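You operate a simulated robot arm through the tools that you are given. There is no shell and no other tool.

The job below is to be done with a simulated robot arm. You get a single attempt, and the scene is never put back.

Task
Put things in order on the top of the corner steel table. At the end: the silver steel shaker is on the beige flat box (marked "20"); the orange torque key (marked "6 Nm") from the top of the corner steel table stands where the blue torque key (marked "10 Nm") stood; the purple day clip stands where the orange torque key stood; the yellow squeeze bottle stands where the silver steel shaker stood; the blue torque key from the top of the corner steel table stands where the yellow squeeze bottle stood; whatever was shut is shut again. Leave all else as you found it, and nothing knocked over. Set down upright: steel shaker.

Only the result counts: the job must be done as asked and must still hold three seconds after the hand-in. Knocking over, shifting, dropping, spilling or breaking anything else fails it.

Robot
A 6-joint arm with a two-finger parallel gripper, fixed in place. Base frame: the origin is at the foot of the arm, x ahead of it, y to its left, z up; the work surface is at about z = 0. Lengths are in mm, angles in rad, forces in N, time in s.
With the tool pointing down near the work surface it reaches from about 180 to 460 mm from the base axis. Its first joint turns from -1.222 to 1.222 rad. Payload 1.9 kg.
Tool frame: the origin (TCP) lies between the finger pads and is the grasp point; the fingertips stand 23 mm ahead of it; z points along the fingers, y is the line along which they close. The gripper opens to 94 mm. The fingers are 38 mm wide and 10 mm thick; the gripper's body (54 by 96 mm) begins 39 mm behind the TCP.
Orientation is that of the tool frame in the base frame, as a unit quaternion [w, x, y, z]. With the fingers straight down and closing along the base's y, the tool's x points along the base's -x, its y along +y and its z along -z.

Tools
- The arm moves only by the tool nudge_tool. Its arguments are lists of equal length, an entry for each row: "translation": the shift along the tool's x, y, z in m, a list of three; "dr": the turn, a rotation vector about the tool's x, y, z in rad, a list of three. In form: {"translation": [[dx, dy, dz], ...], "dr": [[ax, ay, az], ...]}. A call has 1 to 20 rows; each row shifts and turns the commanded pose from where the row before left it, along the tool's axes as they then stand. "gripper" is the opening, from 0 (shut) to 1 (fully open), set as the call begins (left out, the last holds). Each row takes 0.2 s and may step no farther than 50 mm and 0.15 rad from the row before; otherwise, or with a gripper value out of range, the whole call is refused. A pose out of reach is approached as far as the arm can. The call stops where the force on the tool passes 40 N (or 10 N more than at its start, if that is more) or the arm is blocked; 0.2 s more then pass. Each finger travels about 108 mm/s and halts on what it meets, pressing with about 27 N; the grip force reading is that of the motor and also rises with nothing between the fingers. The clock runs only during rows and for 0.2 s after the last one: add rows that do not move to give the fingers time. It gives the time, the measured TCP pose, the force on the tool (base axes), the opening and the grip force at its end, in the units of the frame above (readings bear some noise), with the torque about the TCP (base axes, N m) and any sound that the robot's microphone picked up, and new pictures: "pictures" is both (left out), scene, wrist or none.
- Cameras (640 x 400 px; columns grow to the right, rows downward): "scene" is fixed at [67.1, 318.3, 437.9]; the picture's right is [-0.68, -0.74, 0.00], its down [-0.33, 0.30, -0.90] and it looks along [0.66, -0.60, -0.44] (base axes); focal length 214 px, centre (320, 200). "wrist" rides on the gripper at [87, 16, -75] in the tool frame; the picture's right is [-0.18, 0.98, 0.00], its down [-0.58, -0.11, -0.81] and it looks along [-0.79, -0.15, 0.59] (tool axes); focal length 243 px, centre (320, 200). There is no depth. A picture from a camera that has moved, and an enlarged one, comes with that camera's place and axes in the base frame and with its lens.
- enlarge(camera, box): a new picture of the part [left, top, right, bottom] of that camera's present view, enlarged. No time passes.
- close_job(): hands the job in; it is judged then, once.

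Nothing tells you positions but the pictures and the camera data. Unless the task says otherwise, let go and move clear before handing in.

The tools are called as name(argument=value, ...) on one line, values as JSON. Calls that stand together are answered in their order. nudge_tool: Moves the arm, as the interface text tells. Its arguments: {"type":"object","properties":{"translation":{"type":"array"},"dr":{"type":"array"},"gripper":{"type":"number"},"pictures":{"type":"string","enum":["both","scene","wrist","none"]}},"required":["translation","dr"]} The other tools are called the same way: enlarge (camera, box) takes an enlarged picture of a part of a camera's view; close_job () hands the job in.

At the start:

```text
t: 0.0
eef_pos: [263.2, 54.7, 390.1]
orientation: [0.0, 0.001, 1.0, 0.001]
wrist_force: [0.1, 0.0, 0.8]
torque: [0.02, 0.0, 0.0]
opening: 94.0
gripper_force: 0.1
```

scene: 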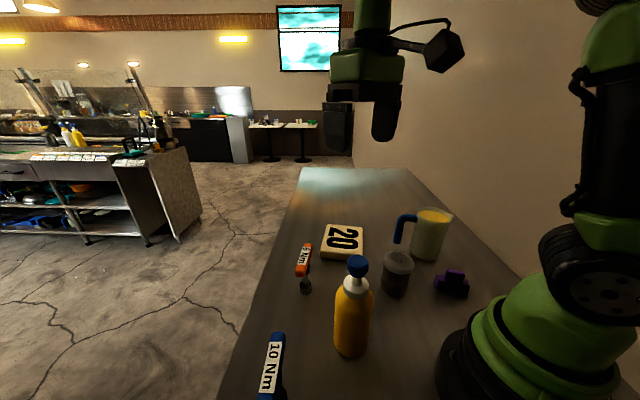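
wrist: 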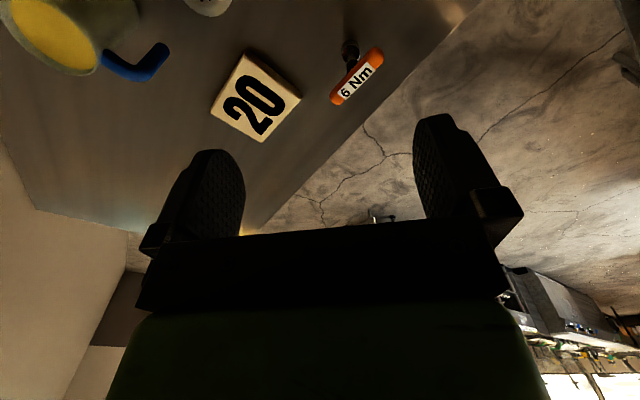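

I see a table with a beige "20" box, an orange torque key, a blue torque key, a yellow bottle, a steel shaker, a purple clip and a mug with orange contents. I'll enlarge the views to locate everything before I move.

enlarge(camera="scene", box=[220, 180, 500, 400])

enlarge(camera="scene", box=[370, 190, 490, 310])

enlarge(camera="scene", box=[230, 300, 390, 400])

enlarge(camera="wrist", box=[0, 0, 420, 160])

```text
1.82 times, centred on (360, 290) of scene
camera zoom: at [67.1, 318.3, 437.9], right [-0.68, -0.74, 0.0], down [-0.33, 0.3, -0.9], along [0.66, -0.6, -0.44], focal length 390 px, centre (247, 36)
```

zoom: 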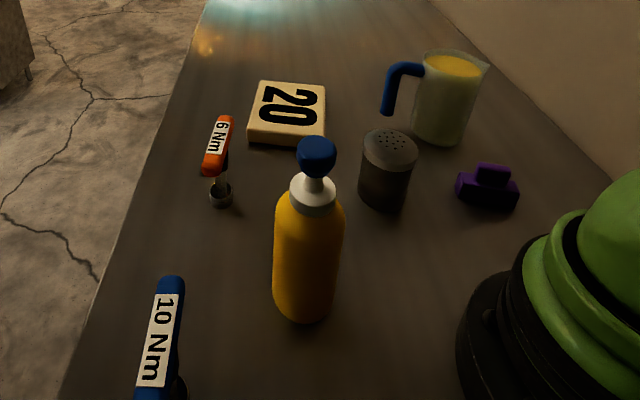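

```text
3.33 times, centred on (430, 250) of scene
camera zoom: at [67.1, 318.3, 437.9], right [-0.68, -0.74, 0.0], down [-0.33, 0.3, -0.9], along [0.66, -0.6, -0.44], focal length 715 px, centre (-47, 33)
```

zoom: 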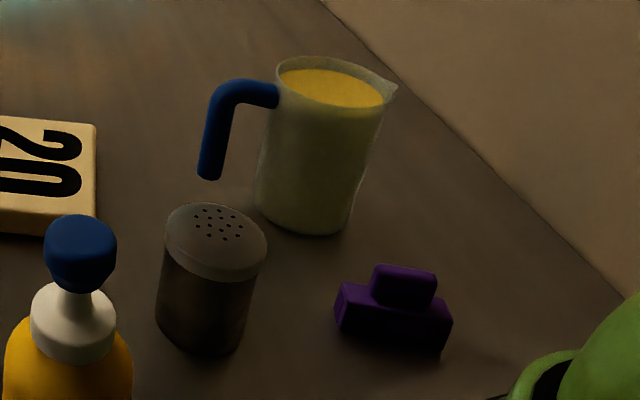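

```text
4.00 times, centred on (310, 350) of scene
camera zoom: at [67.1, 318.3, 437.9], right [-0.68, -0.74, 0.0], down [-0.33, 0.3, -0.9], along [0.66, -0.6, -0.44], focal length 858 px, centre (360, -400)
```

zoom: 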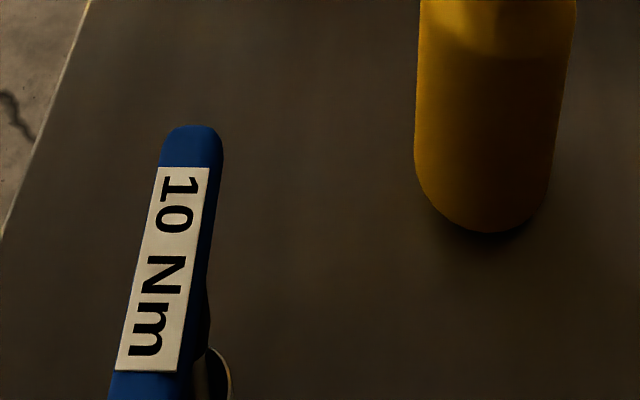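

```text
1.52 times, centred on (210, 80) of wrist
camera zoom: at [177.6, 70.5, 465.4], right [0.19, 0.98, 0.0], down [0.58, -0.11, 0.81], along [0.79, -0.15, -0.59], focal length 370 px, centre (488, 383)
```

zoom: 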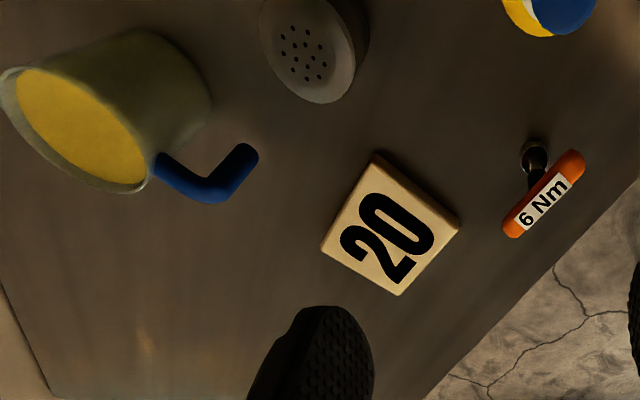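

The box is near (420,-103), the shaker (228,-86), the bottle (213,97), the orange key (368,88), the blue key about (225,250) and the clip (129,-190). The scene camera cuts off the blue key, so I'll turn the wrist camera toward that side first.

nudge_tool(translation=[[0.021, 0.015, 0.01], [0.021, 0.015, 0.01], [0.021, 0.015, 0.01], [0, 0, 0], [0, 0, 0], [0, 0, 0], [0, 0, 0], [0, 0, 0], [0, 0, 0], [0, 0, 0]], dr=[[0, 0, 0], [0, 0, 0], [0, 0, 0], [0, 0, -0.15], [0, 0, -0.15], [0, 0, -0.15], [0, 0, -0.15], [0, 0, -0.15], [0, 0, -0.15], [0, 0, -0.15]])

```text
t: 2.2
eef_pos: [201.1, 99.7, 359.2]
orientation: [0.001, -0.501, 0.865, 0.001]
wrist_force: [0.2, 0.2, 0.2]
torque: [0.06, -0.02, 0.01]
opening: 94.1
gripper_force: 0.1
camera wrist: at [143.5, 32.1, 435.4], right [-0.76, 0.65, 0.0], down [0.38, 0.45, 0.81], along [0.52, 0.61, -0.59], focal length 243 px, centre (320, 200)
```

scene: 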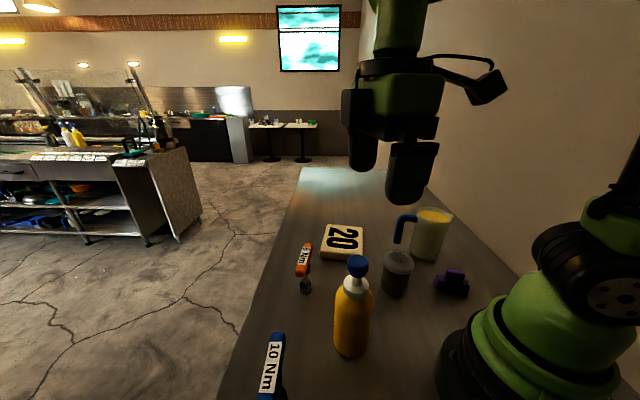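
wrist: 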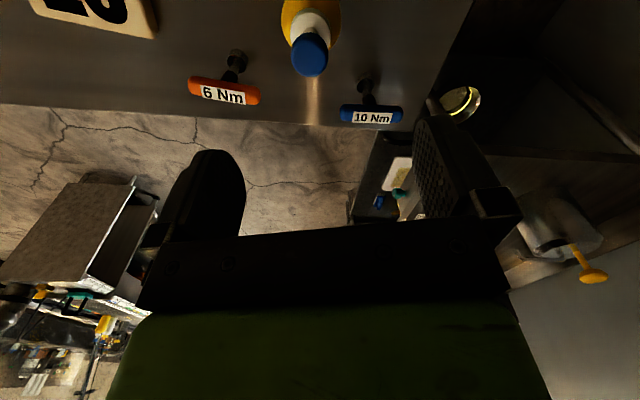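

Both keys and the bottle now show in the wrist view. I'll enlarge it to measure them.

enlarge(camera="wrist", box=[170, 30, 290, 120])

enlarge(camera="wrist", box=[320, 50, 440, 140])

enlarge(camera="scene", box=[280, 210, 380, 300])

enlarge(camera="scene", box=[310, 240, 400, 370])

```text
4.44 times, centred on (230, 75) of wrist
camera zoom: at [143.5, 32.1, 435.4], right [-0.76, 0.65, 0.0], down [0.38, 0.45, 0.81], along [0.52, 0.61, -0.59], focal length 1078 px, centre (720, 756)
```

zoom: 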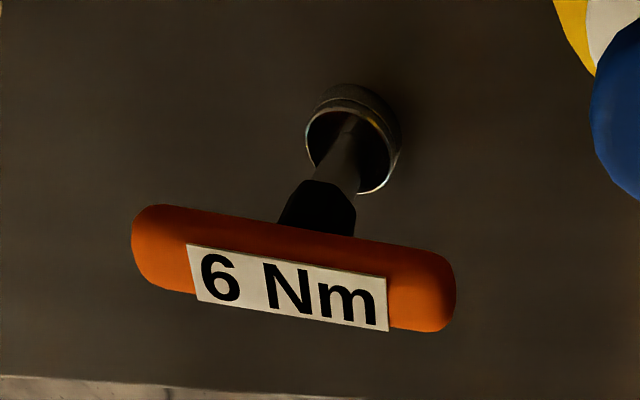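

```text
4.44 times, centred on (380, 95) of wrist
camera zoom: at [143.5, 32.1, 435.4], right [-0.76, 0.65, 0.0], down [0.38, 0.45, 0.81], along [0.52, 0.61, -0.59], focal length 1078 px, centre (53, 667)
```

zoom: 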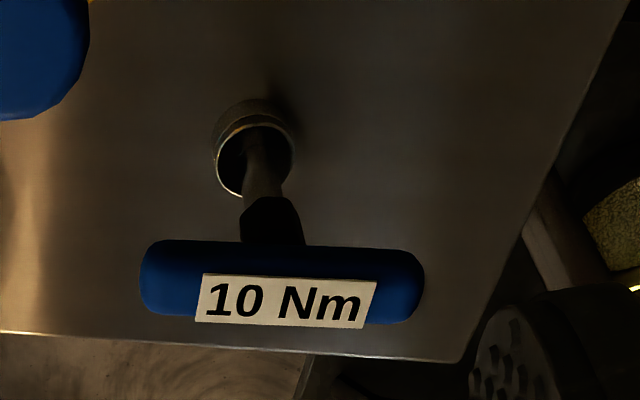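

```text
4.44 times, centred on (330, 255) of scene
camera zoom: at [67.1, 318.3, 437.9], right [-0.68, -0.74, 0.0], down [-0.33, 0.3, -0.9], along [0.66, -0.6, -0.44], focal length 953 px, centre (276, -44)
```

zoom: 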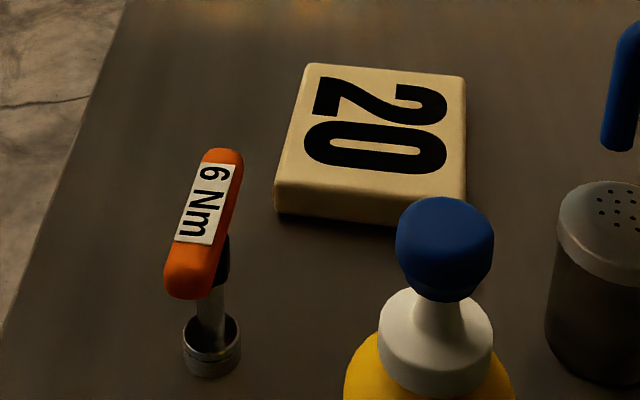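

```text
3.08 times, centred on (355, 305) of scene
camera zoom: at [67.1, 318.3, 437.9], right [-0.68, -0.74, 0.0], down [-0.33, 0.3, -0.9], along [0.66, -0.6, -0.44], focal length 660 px, centre (212, -123)
```

zoom: 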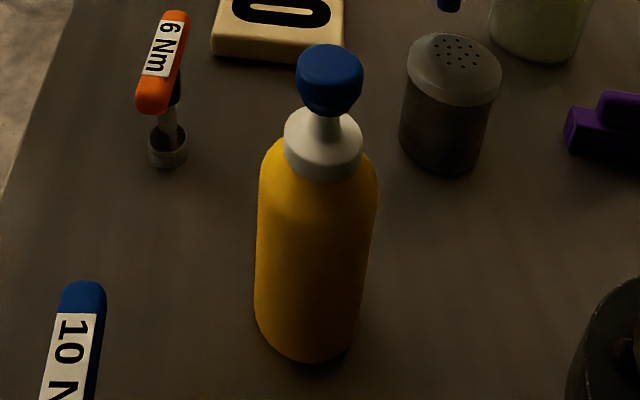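

Both keys stand on their own ring feet with a T-handle at z about 101. Orange is at (371,88) and blue at (228,259.5). The bottle axis is near (216,102), with the cap centre at z about 198. Next I'll look at the shaker, clip and mug side.

nudge_tool(translation=[[0.0361, -0.0175, 0.002], [0.0361, -0.0175, 0.002], [0.0361, -0.0175, 0.002], [0.0361, -0.0175, 0.002], [0, 0, 0], [0, 0, 0], [0, 0, 0], [0, 0, 0], [0, 0, 0], [0, 0, 0], [0, 0, 0], [0, 0, 0], [0, 0, 0], [0, 0, 0], [0, 0, 0], [0, 0, 0], [0, 0, 0], [0, 0, 0]], dr=[[0, 0, 0], [0, 0, 0], [0, 0, 0], [0, 0, 0], [0, 0, 0.15], [0, 0, 0.15], [0, 0, 0.15], [0, 0, 0.15], [0, 0, 0.15], [0, 0, 0.15], [0, 0, 0.15], [0, 0, 0.15], [0, 0, 0.15], [0, 0, 0.15], [0, 0, 0.15], [0, 0, 0.15], [0, 0, 0.15], [0, 0, 0.15]])

```text
t: 6.0
eef_pos: [190.1, -60.3, 350.2]
orientation: [0.0, 0.503, 0.865, 0.001]
wrist_force: [0.5, 0.2, -0.7]
torque: [-0.02, -0.02, 0.01]
opening: 93.7
gripper_force: 0.1
camera wrist: at [161.0, 22.6, 426.8], right [0.95, 0.33, 0.0], down [0.19, -0.56, 0.81], along [0.26, -0.76, -0.59], focal length 243 px, centre (320, 200)
```

scene: 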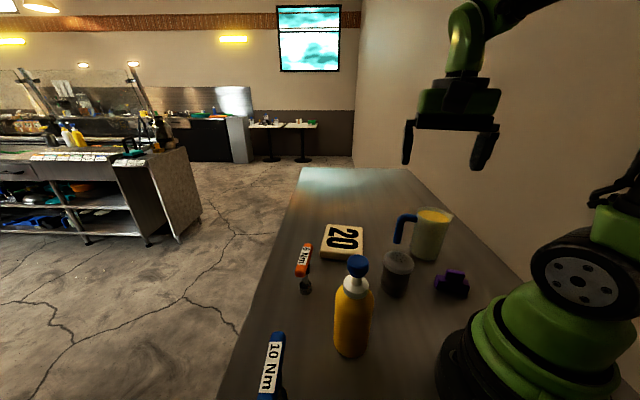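
wrist: 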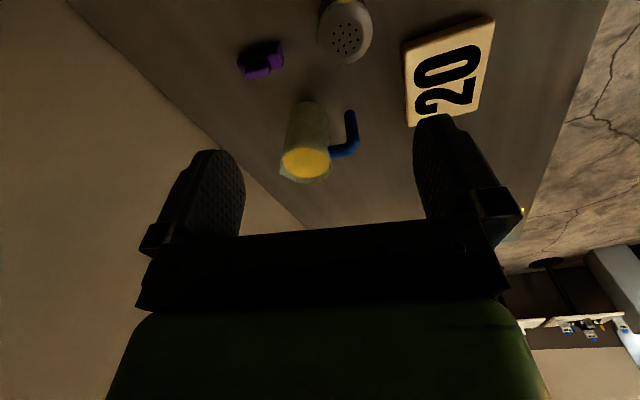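

enlarge(camera="wrist", box=[220, 20, 320, 100])

enlarge(camera="wrist", box=[300, 0, 500, 130])

enlarge(camera="scene", box=[420, 250, 490, 310])

enlarge(camera="scene", box=[370, 230, 430, 310])

```text
5.00 times, centred on (270, 60) of wrist
camera zoom: at [161.0, 22.6, 426.8], right [0.95, 0.33, 0.0], down [0.19, -0.56, 0.81], along [0.26, -0.76, -0.59], focal length 1213 px, centre (570, 900)
```

zoom: 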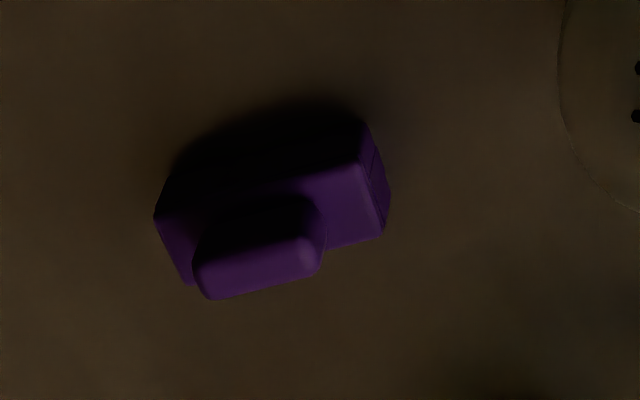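

```text
3.08 times, centred on (400, 65) of wrist
camera zoom: at [161.0, 22.6, 426.8], right [0.95, 0.33, 0.0], down [0.19, -0.56, 0.81], along [0.26, -0.76, -0.59], focal length 746 px, centre (74, 615)
```

zoom: 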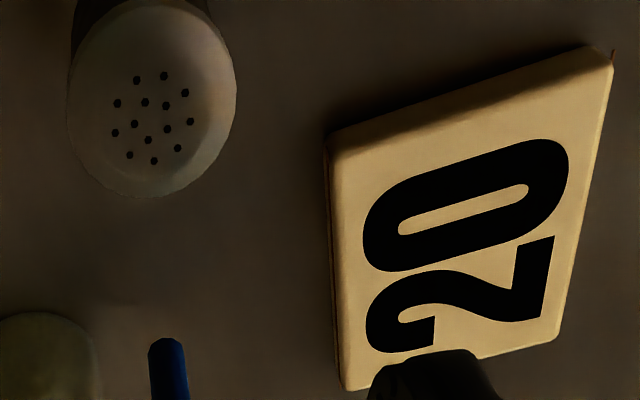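

```text
6.67 times, centred on (455, 280) of scene
camera zoom: at [67.1, 318.3, 437.9], right [-0.68, -0.74, 0.0], down [-0.33, 0.3, -0.9], along [0.66, -0.6, -0.44], focal length 1430 px, centre (-580, -333)
```

zoom: 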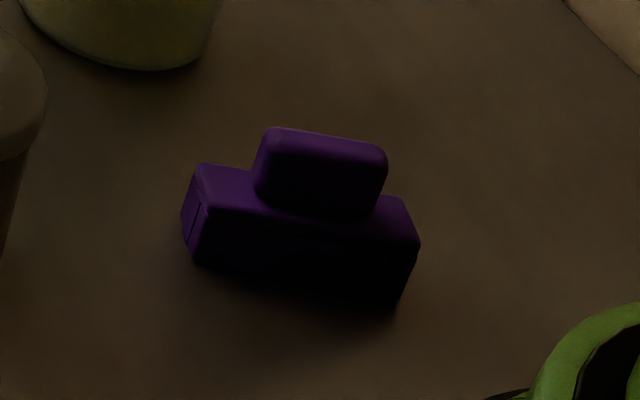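

```text
5.00 times, centred on (400, 270) of scene
camera zoom: at [67.1, 318.3, 437.9], right [-0.68, -0.74, 0.0], down [-0.33, 0.3, -0.9], along [0.66, -0.6, -0.44], focal length 1072 px, centre (-80, -150)
```

zoom: 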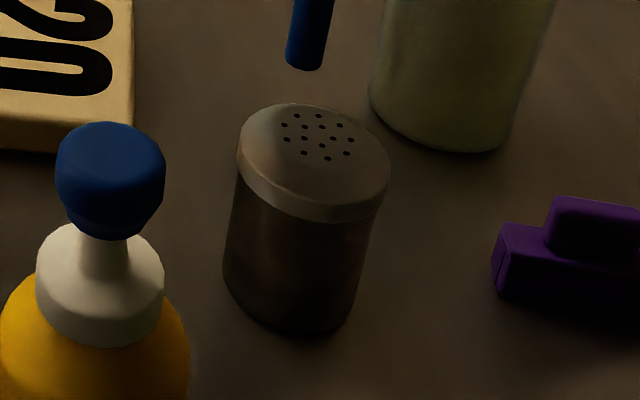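

The shaker stands at about (229,-81): lid top z about 99, lid rim z 77–90, lid about 67 mm wide. The box centre is about (430,-112), roughly 150×122 with its top near z 28. The clip is at about (133,-179), and the mug stays put. I'll square the tool and come over the shaker.

nudge_tool(translation=[[0, 0, 0], [0, 0, 0], [0, 0, 0], [0, 0, 0], [0, 0, 0], [0, 0, 0], [0, 0, 0], [-0.00975, -0.0053, 0.0375], [-0.00975, -0.0053, 0.0375], [-0.00975, -0.0053, 0.0375], [-0.00975, -0.0053, 0.0375], [0, 0, 0]], dr=[[0, 0, -0.15], [0, 0, -0.15], [0, 0, -0.15], [0, 0, -0.15], [0, 0, -0.15], [0, 0, -0.15], [0, 0, -0.154], [0, 0, 0], [0, 0, 0], [0, 0, 0], [0, 0, 0], [0, 0, 0]], gripper=1)

```text
refused: row 7 steps farther than a row can; nothing moved
```

The call was refused because the last turn row was slightly too large. I'll resend it within the limit.

nudge_tool(translation=[[0, 0, 0], [0, 0, 0], [0, 0, 0], [0, 0, 0], [0, 0, 0], [0, 0, 0], [0, 0, 0], [-0.00975, -0.0053, 0.0375], [-0.00975, -0.0053, 0.0375], [-0.00975, -0.0053, 0.0375], [-0.00975, -0.0053, 0.0375], [0, 0, 0]], dr=[[0, 0, -0.149], [0, 0, -0.149], [0, 0, -0.149], [0, 0, -0.149], [0, 0, -0.149], [0, 0, -0.149], [0, 0, -0.149], [0, 0, -0.01], [0, 0, 0], [0, 0, 0], [0, 0, 0], [0, 0, 0]], gripper=1)

```text
t: 8.6
eef_pos: [229.3, -80.6, 203.6]
orientation: [0.0, -0.001, 1.0, 0.001]
wrist_force: [-0.3, -0.1, -0.8]
torque: [-0.03, 0.0, 0.0]
opening: 94.0
gripper_force: 0.1
camera wrist: at [142.6, -64.5, 278.8], right [0.18, 0.98, 0.0], down [0.58, -0.11, 0.81], along [0.79, -0.15, -0.59], focal length 243 px, centre (320, 200)
```

scene: 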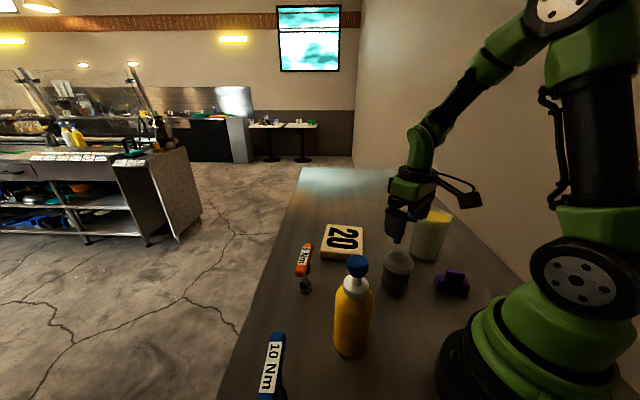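
wrist: 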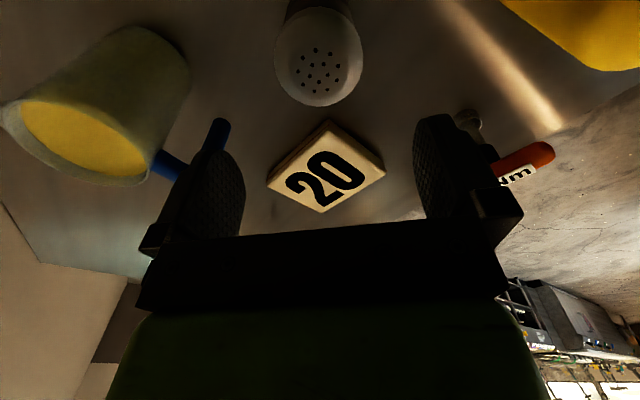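

enlarge(camera="wrist", box=[260, 0, 400, 120])

enlarge(camera="scene", box=[360, 170, 460, 310])

```text
3.33 times, centred on (330, 60) of wrist
camera zoom: at [142.6, -64.5, 278.8], right [0.18, 0.98, 0.0], down [0.58, -0.11, 0.81], along [0.79, -0.15, -0.59], focal length 809 px, centre (287, 667)
```

zoom: 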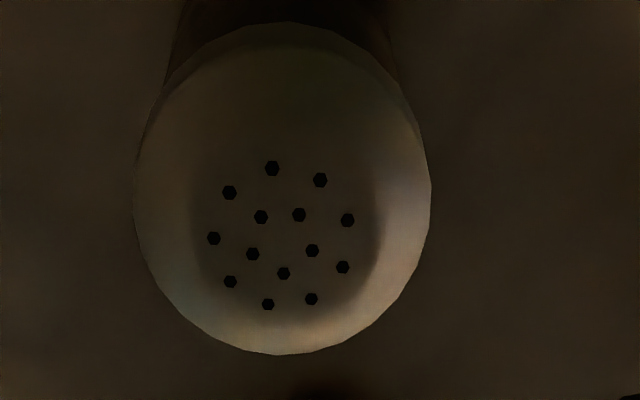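

```text
2.86 times, centred on (410, 240) of scene
camera zoom: at [67.1, 318.3, 437.9], right [-0.68, -0.74, 0.0], down [-0.33, 0.3, -0.9], along [0.66, -0.6, -0.44], focal length 613 px, centre (63, 86)
```

zoom: 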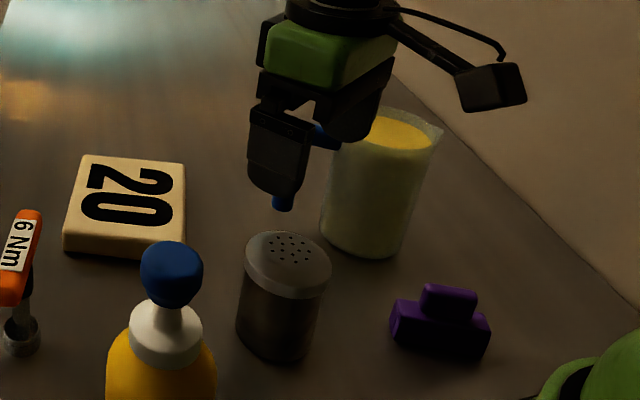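

The shaker is centred between the fingers. I'm descending to the lid-rim height.

nudge_tool(translation=[[0.001, -0.001, 0.03], [0, 0, 0.03], [0, 0, 0.03], [0, 0, 0.0206], [0, 0, 0.01], [0, 0, 0]], dr=[[0, 0, 0], [0, 0, 0], [0, 0, 0], [0, 0, 0], [0, 0, 0], [0, 0, 0]], gripper=1)

```text
t: 10.0
eef_pos: [226.9, -79.9, 81.1]
orientation: [0.001, -0.001, 1.0, 0.001]
wrist_force: [0.0, 0.3, -0.2]
torque: [0.04, 0.0, 0.0]
opening: 94.2
gripper_force: 0.0
camera wrist: at [139.9, -65.0, 157.0], right [0.18, 0.98, 0.0], down [0.58, -0.11, 0.81], along [0.79, -0.15, -0.59], focal length 243 px, centre (320, 200)
```

scene: 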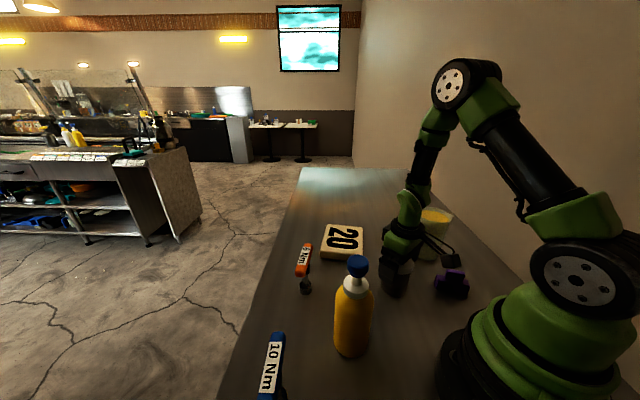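
wrist: 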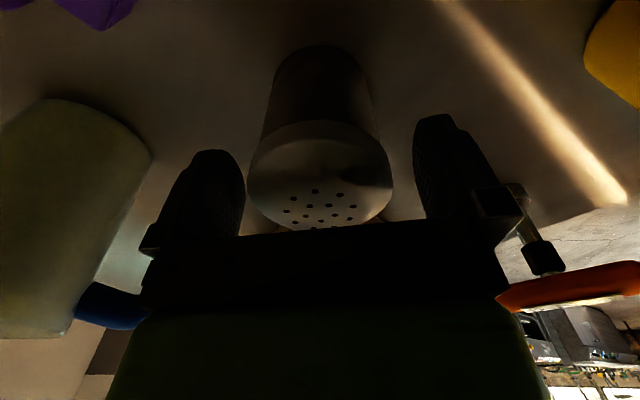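

The fingers straddle the shaker. I'm closing on it.

nudge_tool(translation=[[0, 0, 0], [0, 0, 0], [0, 0, 0], [0, 0, 0]], dr=[[0, 0, 0], [0, 0, 0], [0, 0, 0], [0, 0, 0]], gripper=0)

```text
t: 11.0
eef_pos: [226.5, -79.9, 81.0]
orientation: [0.0, -0.001, 1.0, 0.001]
wrist_force: [0.5, -0.2, 1.1]
torque: [-0.01, -0.04, 0.01]
opening: 63.7
gripper_force: 27.0
camera wrist: at [139.9, -65.0, 157.2], right [0.18, 0.98, 0.0], down [0.58, -0.11, 0.81], along [0.79, -0.15, -0.59], focal length 243 px, centre (320, 200)
```

scene: 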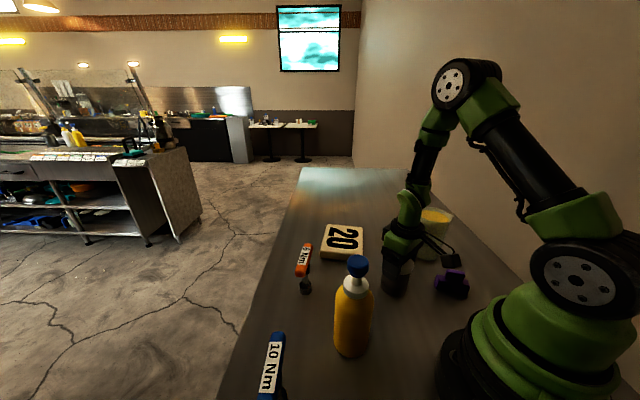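
wrist: 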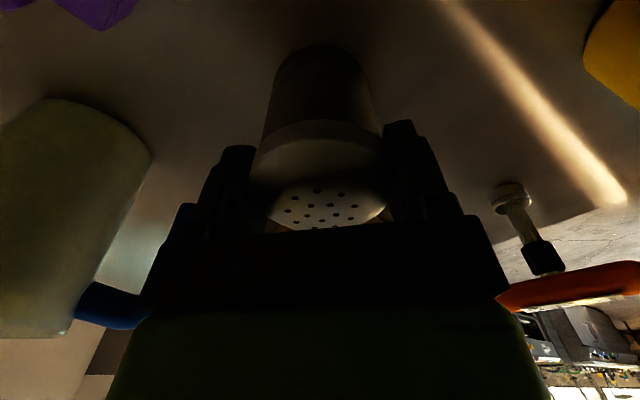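

It's gripped with the pads 63.7 mm apart. I'll lift a little to check that the shaker comes up as one piece.

nudge_tool(translation=[[0, 0, -0.005], [0, 0, -0.01], [0, 0, -0.015], [0, 0, 0]], dr=[[0, 0, 0], [0, 0, 0], [0, 0, 0], [0, 0, 0]], gripper=0)

enlarge(camera="scene", box=[350, 190, 470, 310])

```text
t: 12.0
eef_pos: [226.0, -81.1, 111.5]
orientation: [0.0, -0.001, 1.0, 0.001]
wrist_force: [-1.0, 0.7, -1.2]
torque: [0.0, 0.03, -0.01]
opening: 63.6
gripper_force: 26.7
camera wrist: at [140.2, -65.2, 187.1], right [0.18, 0.98, 0.0], down [0.58, -0.11, 0.81], along [0.79, -0.15, -0.59], focal length 243 px, centre (320, 200)
```

scene: 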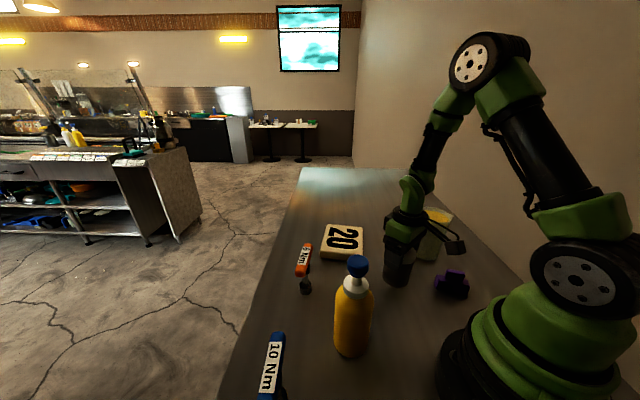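
wrist: 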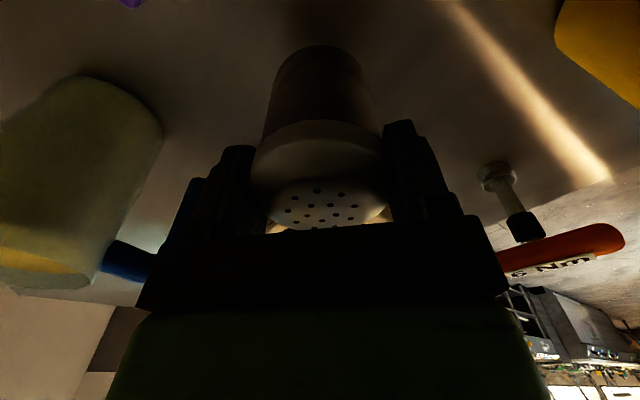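

```text
3.33 times, centred on (410, 250) of scene
camera zoom: at [67.1, 318.3, 437.9], right [-0.68, -0.74, 0.0], down [-0.33, 0.3, -0.9], along [0.66, -0.6, -0.44], focal length 715 px, centre (20, 33)
```

zoom: 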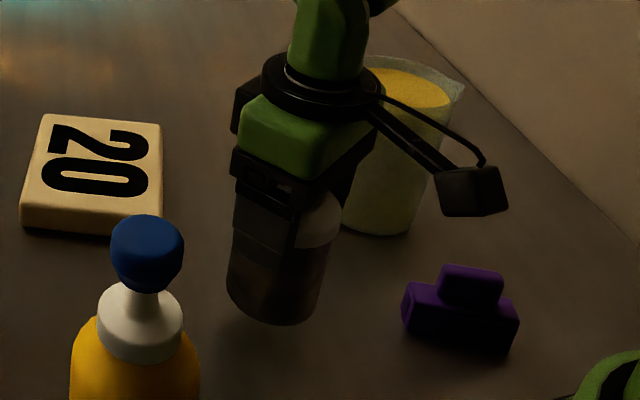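

The shaker came up whole. I'll raise it more and carry it to the near part of the box at about (410,-107), staying above contact height.

nudge_tool(translation=[[0, 0, -0.02], [0, 0, -0.02], [-0.02, -0.002, -0.005], [-0.035, -0.005, 0], [-0.035, -0.005, 0], [-0.035, -0.005, 0], [-0.035, -0.005, 0], [-0.018, -0.003, 0], [-0.005, -0.001, 0], [0, 0, 0], [0, 0, 0]], dr=[[0, 0, 0], [0, 0, 0], [0, 0, 0], [0, 0, 0], [0, 0, 0], [0, 0, 0], [0, 0, 0], [0, 0, 0], [0, 0, 0], [0, 0, 0], [0, 0, 0]], gripper=0)

enlarge(camera="scene", box=[290, 150, 430, 290])

enlarge(camera="wrist", box=[220, 0, 420, 140])

```text
t: 14.4
eef_pos: [411.6, -107.6, 155.8]
orientation: [0.0, -0.001, 1.0, 0.002]
wrist_force: [0.3, 0.3, -2.0]
torque: [0.02, 0.01, 0.01]
opening: 63.6
gripper_force: 26.8
camera wrist: at [324.8, -91.6, 232.2], right [0.18, 0.98, 0.0], down [0.58, -0.11, 0.81], along [0.79, -0.15, -0.59], focal length 243 px, centre (320, 200)
```

scene: 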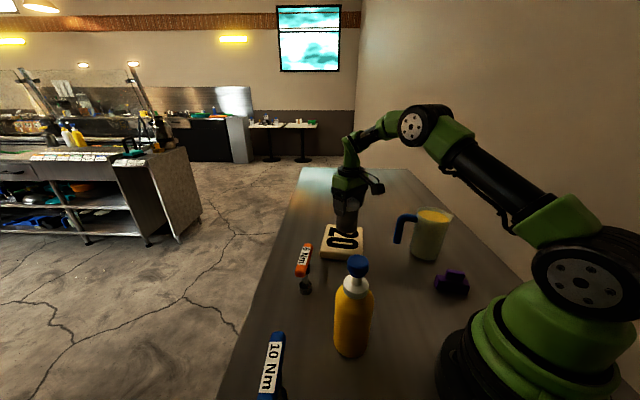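
wrist: 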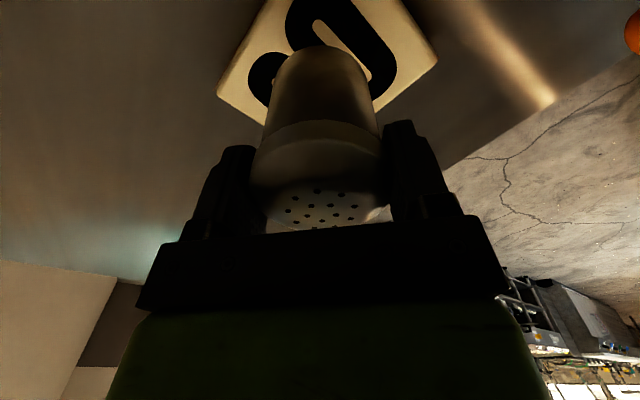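

```text
2.86 times, centred on (360, 220) of scene
camera zoom: at [67.1, 318.3, 437.9], right [-0.68, -0.74, 0.0], down [-0.33, 0.3, -0.9], along [0.66, -0.6, -0.44], focal length 613 px, centre (206, 143)
```

zoom: 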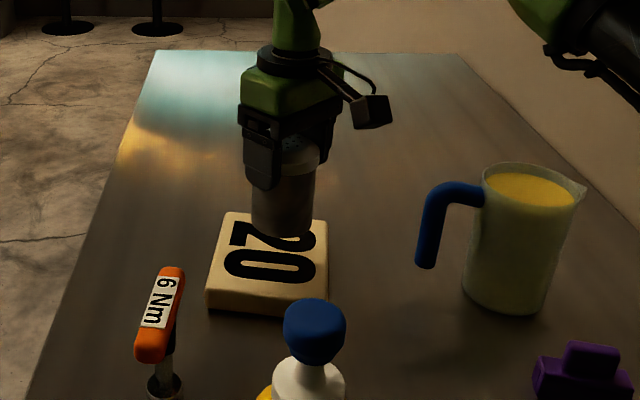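

```text
2.86 times, centred on (320, 70) of wrist
camera zoom: at [324.8, -91.6, 232.2], right [0.18, 0.98, 0.0], down [0.58, -0.11, 0.81], along [0.79, -0.15, -0.59], focal length 693 px, centre (320, 571)
```

zoom: 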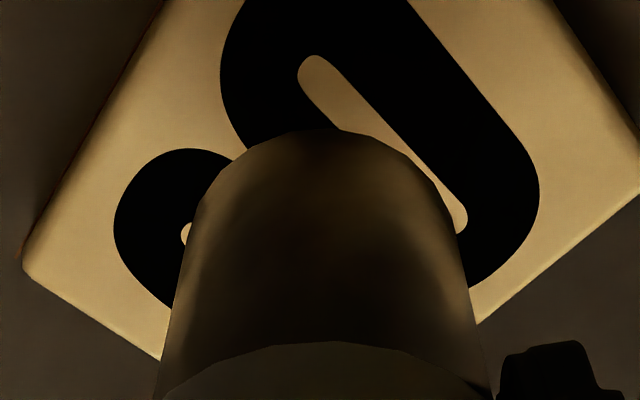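

The shaker hangs over the box with its base near z 75. I'll shift a bit toward the centre, come down most of the way, then feel for contact.

nudge_tool(translation=[[-0.008, -0.001, 0.01], [0, 0, 0.01], [0, 0, 0.01], [0, 0, 0], [0, 0, 0]], dr=[[0, 0, 0], [0, 0, 0], [0, 0, 0], [0, 0, 0], [0, 0, 0]], gripper=0)

enlarge(camera="scene", box=[310, 180, 390, 270])

```text
t: 15.6
eef_pos: [419.7, -109.5, 126.5]
orientation: [-0.001, -0.001, 1.0, 0.001]
wrist_force: [0.3, -0.9, -2.4]
torque: [0.0, -0.01, -0.01]
opening: 63.6
gripper_force: 26.6
camera wrist: at [332.5, -94.2, 202.0], right [0.18, 0.98, 0.0], down [0.58, -0.11, 0.81], along [0.79, -0.15, -0.59], focal length 243 px, centre (320, 200)
```

scene: 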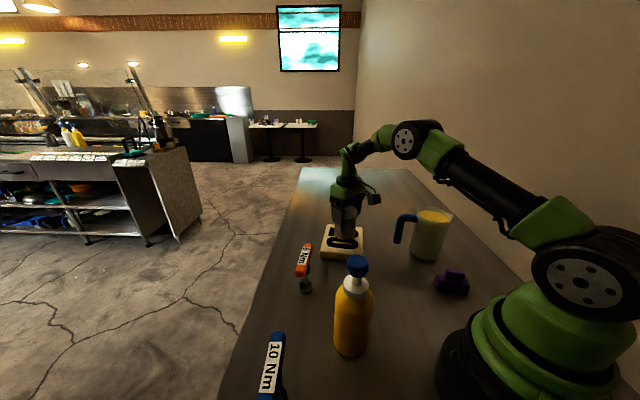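
wrist: 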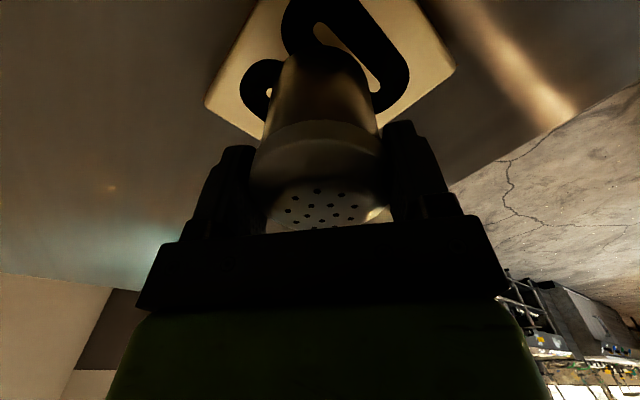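

```text
4.44 times, centred on (350, 225) of scene
camera zoom: at [67.1, 318.3, 437.9], right [-0.68, -0.74, 0.0], down [-0.33, 0.3, -0.9], along [0.66, -0.6, -0.44], focal length 953 px, centre (187, 89)
```

zoom: 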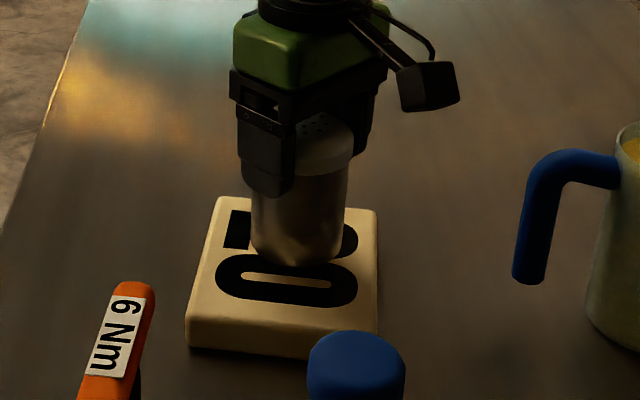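

The base is now near z 45. I'll lower in small steps and watch the vertical force.

nudge_tool(translation=[[0, 0, 0.003], [0, 0, 0.003], [0, 0, 0.003], [0, 0, 0]], dr=[[0, 0, 0], [0, 0, 0], [0, 0, 0], [0, 0, 0]], gripper=0, pictures="none")

nudge_tool(translation=[[0, 0, 0.002], [0, 0, 0.001], [0, 0, 0]], dr=[[0, 0, 0], [0, 0, 0], [0, 0, 0]], gripper=0, pictures="none")

```text
t: 16.6
eef_pos: [419.7, -110.5, 116.8]
orientation: [0.0, -0.001, 1.0, 0.001]
wrist_force: [-0.7, -0.6, -1.2]
torque: [0.01, 0.02, -0.01]
opening: 63.5
gripper_force: 26.9
```

```text
t: 17.4
eef_pos: [418.9, -110.5, 113.6]
orientation: [0.0, -0.001, 1.0, 0.0]
wrist_force: [-0.3, -0.5, -2.2]
torque: [0.02, 0.01, 0.04]
opening: 63.4
gripper_force: 26.9
```

There's no contact yet, with the base at about z 32. I'll keep going in 2 mm steps.

nudge_tool(translation=[[0, 0, 0.001], [0, 0, 0.001], [0, 0, 0]], dr=[[0, 0, 0], [0, 0, 0], [0, 0, 0]], gripper=0, pictures="none")

enlarge(camera="scene", box=[320, 200, 380, 270])

```text
t: 18.2
eef_pos: [418.6, -109.2, 113.0]
orientation: [-0.001, -0.001, 1.0, 0.001]
wrist_force: [-0.3, 0.2, -1.4]
torque: [0.0, -0.01, 0.04]
opening: 63.7
gripper_force: 27.3
```

```text
5.71 times, centred on (350, 235) of scene
camera zoom: at [67.1, 318.3, 437.9], right [-0.68, -0.74, 0.0], down [-0.33, 0.3, -0.9], along [0.66, -0.6, -0.44], focal length 1226 px, centre (149, 0)
```

zoom: 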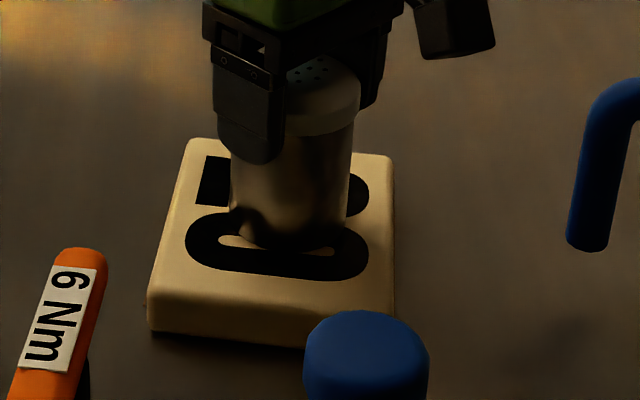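

nudge_tool(translation=[[0, 0, 0.001], [0, 0, 0.001], [0, 0, 0]], dr=[[0, 0, 0], [0, 0, 0], [0, 0, 0]], gripper=0, pictures="none")

nudge_tool(translation=[[0, 0, 0.001], [0, 0, 0.001], [0, 0, 0]], dr=[[0, 0, 0], [0, 0, 0], [0, 0, 0]], gripper=0, pictures="none")

```text
t: 19.0
eef_pos: [420.5, -109.7, 111.4]
orientation: [0.002, -0.001, 1.0, 0.0]
wrist_force: [-2.5, -0.5, 18.2]
torque: [0.01, -0.01, 0.05]
opening: 63.7
gripper_force: 26.6
```

```text
t: 19.8
eef_pos: [418.4, -109.7, 108.8]
orientation: [0.001, 0.0, 1.0, 0.002]
wrist_force: [2.3, -0.2, 17.9]
torque: [-0.07, -0.26, 0.0]
opening: 63.3
gripper_force: 27.0
```

The base touched at TCP z about 111, so the box top is near z 30. I'll ease the pressure, then release.

nudge_tool(translation=[[0, 0, -0.001], [0, 0, 0], [0, 0, 0]], dr=[[0, 0, 0], [0, 0, 0], [0, 0, 0]], gripper=0, pictures="scene")

enlarge(camera="scene", box=[310, 180, 390, 270])

```text
t: 20.6
eef_pos: [418.1, -109.4, 108.8]
orientation: [0.0, -0.001, 1.0, 0.001]
wrist_force: [2.1, -0.2, 1.9]
torque: [-0.05, -0.18, 0.06]
opening: 63.3
gripper_force: 27.3
```

scene: 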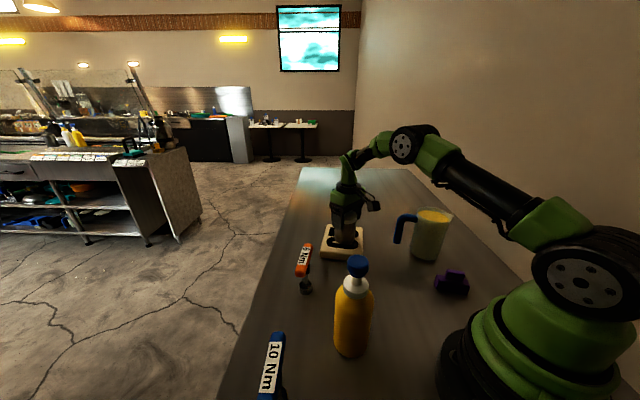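

```text
4.44 times, centred on (350, 225) of scene
camera zoom: at [67.1, 318.3, 437.9], right [-0.68, -0.74, 0.0], down [-0.33, 0.3, -0.9], along [0.66, -0.6, -0.44], focal length 953 px, centre (187, 89)
```

zoom: 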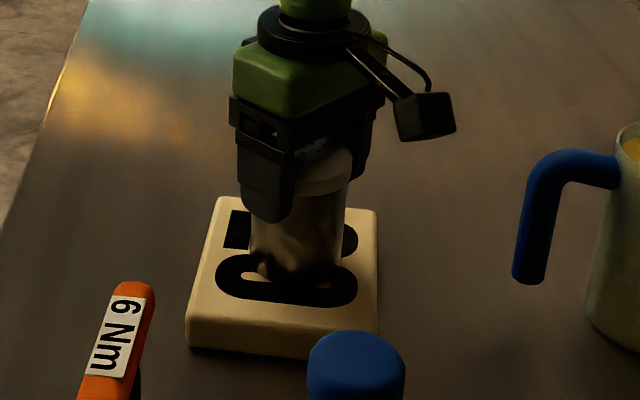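

The pressure is relieved, so I'm opening the gripper.

nudge_tool(translation=[[0, 0, 0], [0, 0, 0], [0, 0, 0]], dr=[[0, 0, 0], [0, 0, 0], [0, 0, 0]], gripper=0.95)

enlarge(camera="scene", box=[310, 180, 390, 270])

```text
t: 21.4
eef_pos: [418.6, -109.4, 109.0]
orientation: [0.0, -0.001, 1.0, 0.001]
wrist_force: [0.5, 0.5, 0.4]
torque: [0.0, -0.03, 0.01]
opening: 89.4
gripper_force: 0.0
camera wrist: at [332.0, -93.6, 184.5], right [0.18, 0.98, 0.0], down [0.58, -0.11, 0.81], along [0.79, -0.15, -0.59], focal length 243 px, centre (320, 200)
```

scene: 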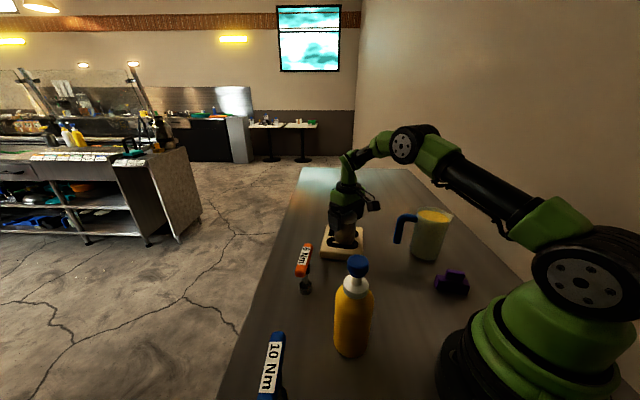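
wrist: 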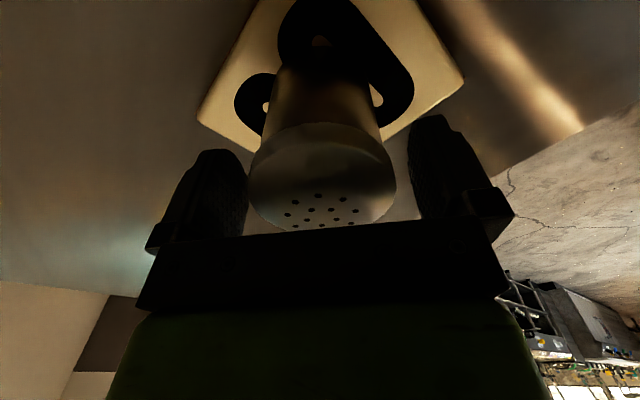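

```text
4.44 times, centred on (350, 225) of scene
camera zoom: at [67.1, 318.3, 437.9], right [-0.68, -0.74, 0.0], down [-0.33, 0.3, -0.9], along [0.66, -0.6, -0.44], focal length 953 px, centre (187, 89)
```

zoom: 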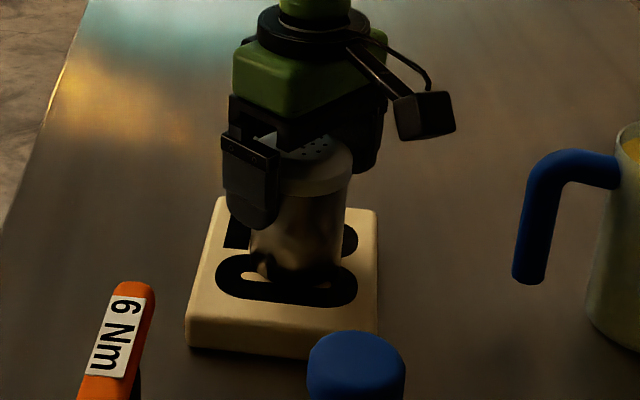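

The shaker stands upright on the box. I'll back off straight up and move over to the bottle.

nudge_tool(translation=[[0, 0, -0.015], [0, 0, -0.035], [0, 0, -0.045], [0, 0, -0.045], [0, 0, -0.05], [0.033, 0.034, 0], [0.034, 0.035, 0], [0.034, 0.035, 0], [0.034, 0.036, 0], [0.034, 0.036, 0], [0.034, 0.036, 0], [0, 0, 0], [0, 0, 0]], dr=[[0, 0, 0], [0, 0, 0], [0, 0, 0], [0, 0, 0], [0, 0, 0], [0, 0, 0], [0, 0, 0], [0, 0, 0], [0, 0, 0], [0, 0, 0], [0, 0, 0], [0, 0, 0], [0, 0, 0]], gripper=1)

enlarge(camera="scene", box=[280, 180, 440, 310])

enlarge(camera="wrist", box=[230, 0, 430, 120])

```text
t: 24.2
eef_pos: [212.1, 113.0, 293.1]
orientation: [0.0, -0.001, 1.0, 0.0]
wrist_force: [-0.3, -0.5, 0.2]
torque: [0.04, 0.0, 0.04]
opening: 94.0
gripper_force: 0.0
out of reach, approached as far as the arm can: row 5
camera wrist: at [125.4, 128.9, 368.6], right [0.18, 0.98, 0.0], down [0.58, -0.11, 0.81], along [0.79, -0.15, -0.59], focal length 243 px, centre (320, 200)
```

scene: 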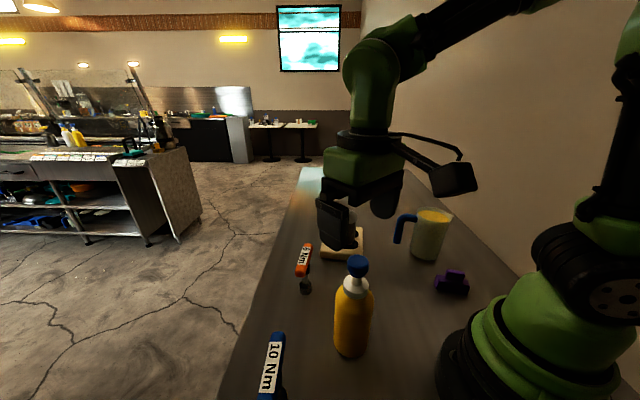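
wrist: 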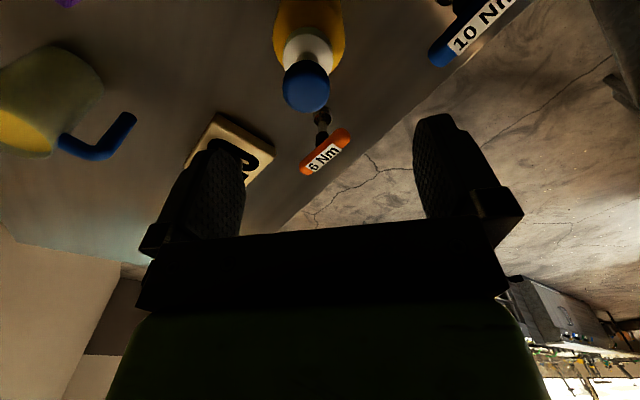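

```text
3.08 times, centred on (360, 245) of scene
camera zoom: at [67.1, 318.3, 437.9], right [-0.68, -0.74, 0.0], down [-0.33, 0.3, -0.9], along [0.66, -0.6, -0.44], focal length 660 px, centre (197, 62)
```

zoom: 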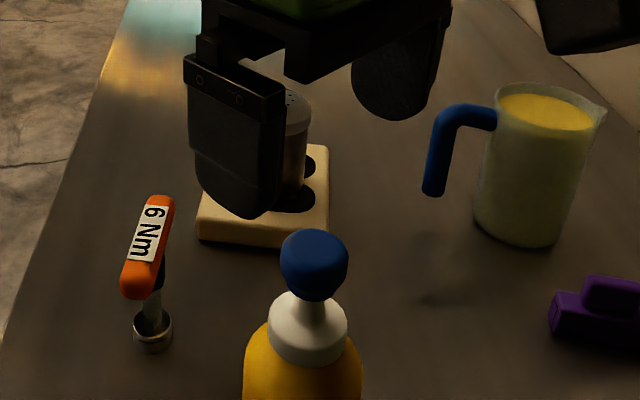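

```text
3.20 times, centred on (330, 60) of wrist
camera zoom: at [125.4, 128.9, 368.6], right [0.18, 0.98, 0.0], down [0.58, -0.11, 0.81], along [0.79, -0.15, -0.59], focal length 776 px, centre (288, 648)
```

zoom: 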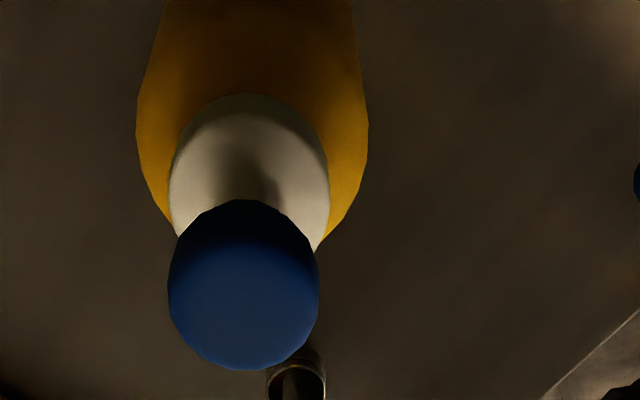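

The bottle axis is at about (215,102) with the cap centre at z about 198. I'll align over it and lower so the pads sit either side of the cap.

nudge_tool(translation=[[-0.003, -0.011, 0.01], [0, 0, 0.02], [0, 0, 0.02], [0, 0, 0], [0, 0, 0]], dr=[[0, 0, 0], [0, 0, 0], [0, 0, 0], [0, 0, 0], [0, 0, 0]], gripper=1)

```text
t: 25.4
eef_pos: [216.3, 101.7, 242.6]
orientation: [0.0, -0.001, 1.0, 0.001]
wrist_force: [0.4, -0.7, -0.5]
torque: [0.0, -0.01, -0.01]
opening: 94.1
gripper_force: 0.0
camera wrist: at [128.9, 117.6, 317.6], right [0.18, 0.98, 0.0], down [0.58, -0.11, 0.81], along [0.79, -0.15, -0.59], focal length 243 px, centre (320, 200)
```

scene: 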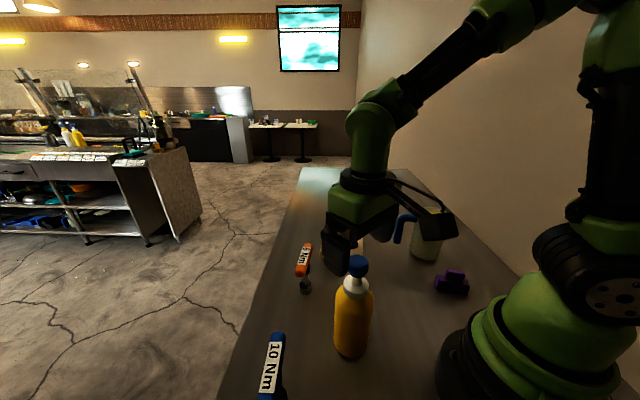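
wrist: 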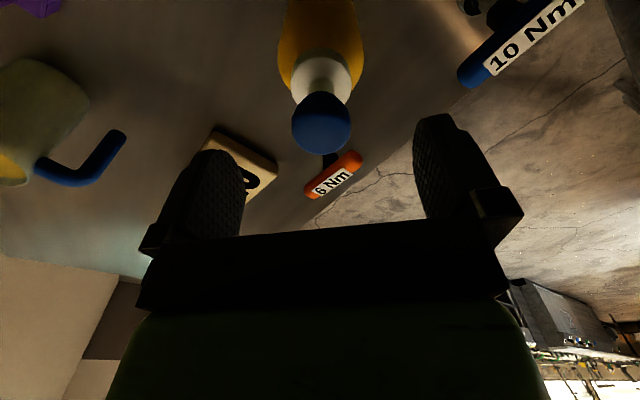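

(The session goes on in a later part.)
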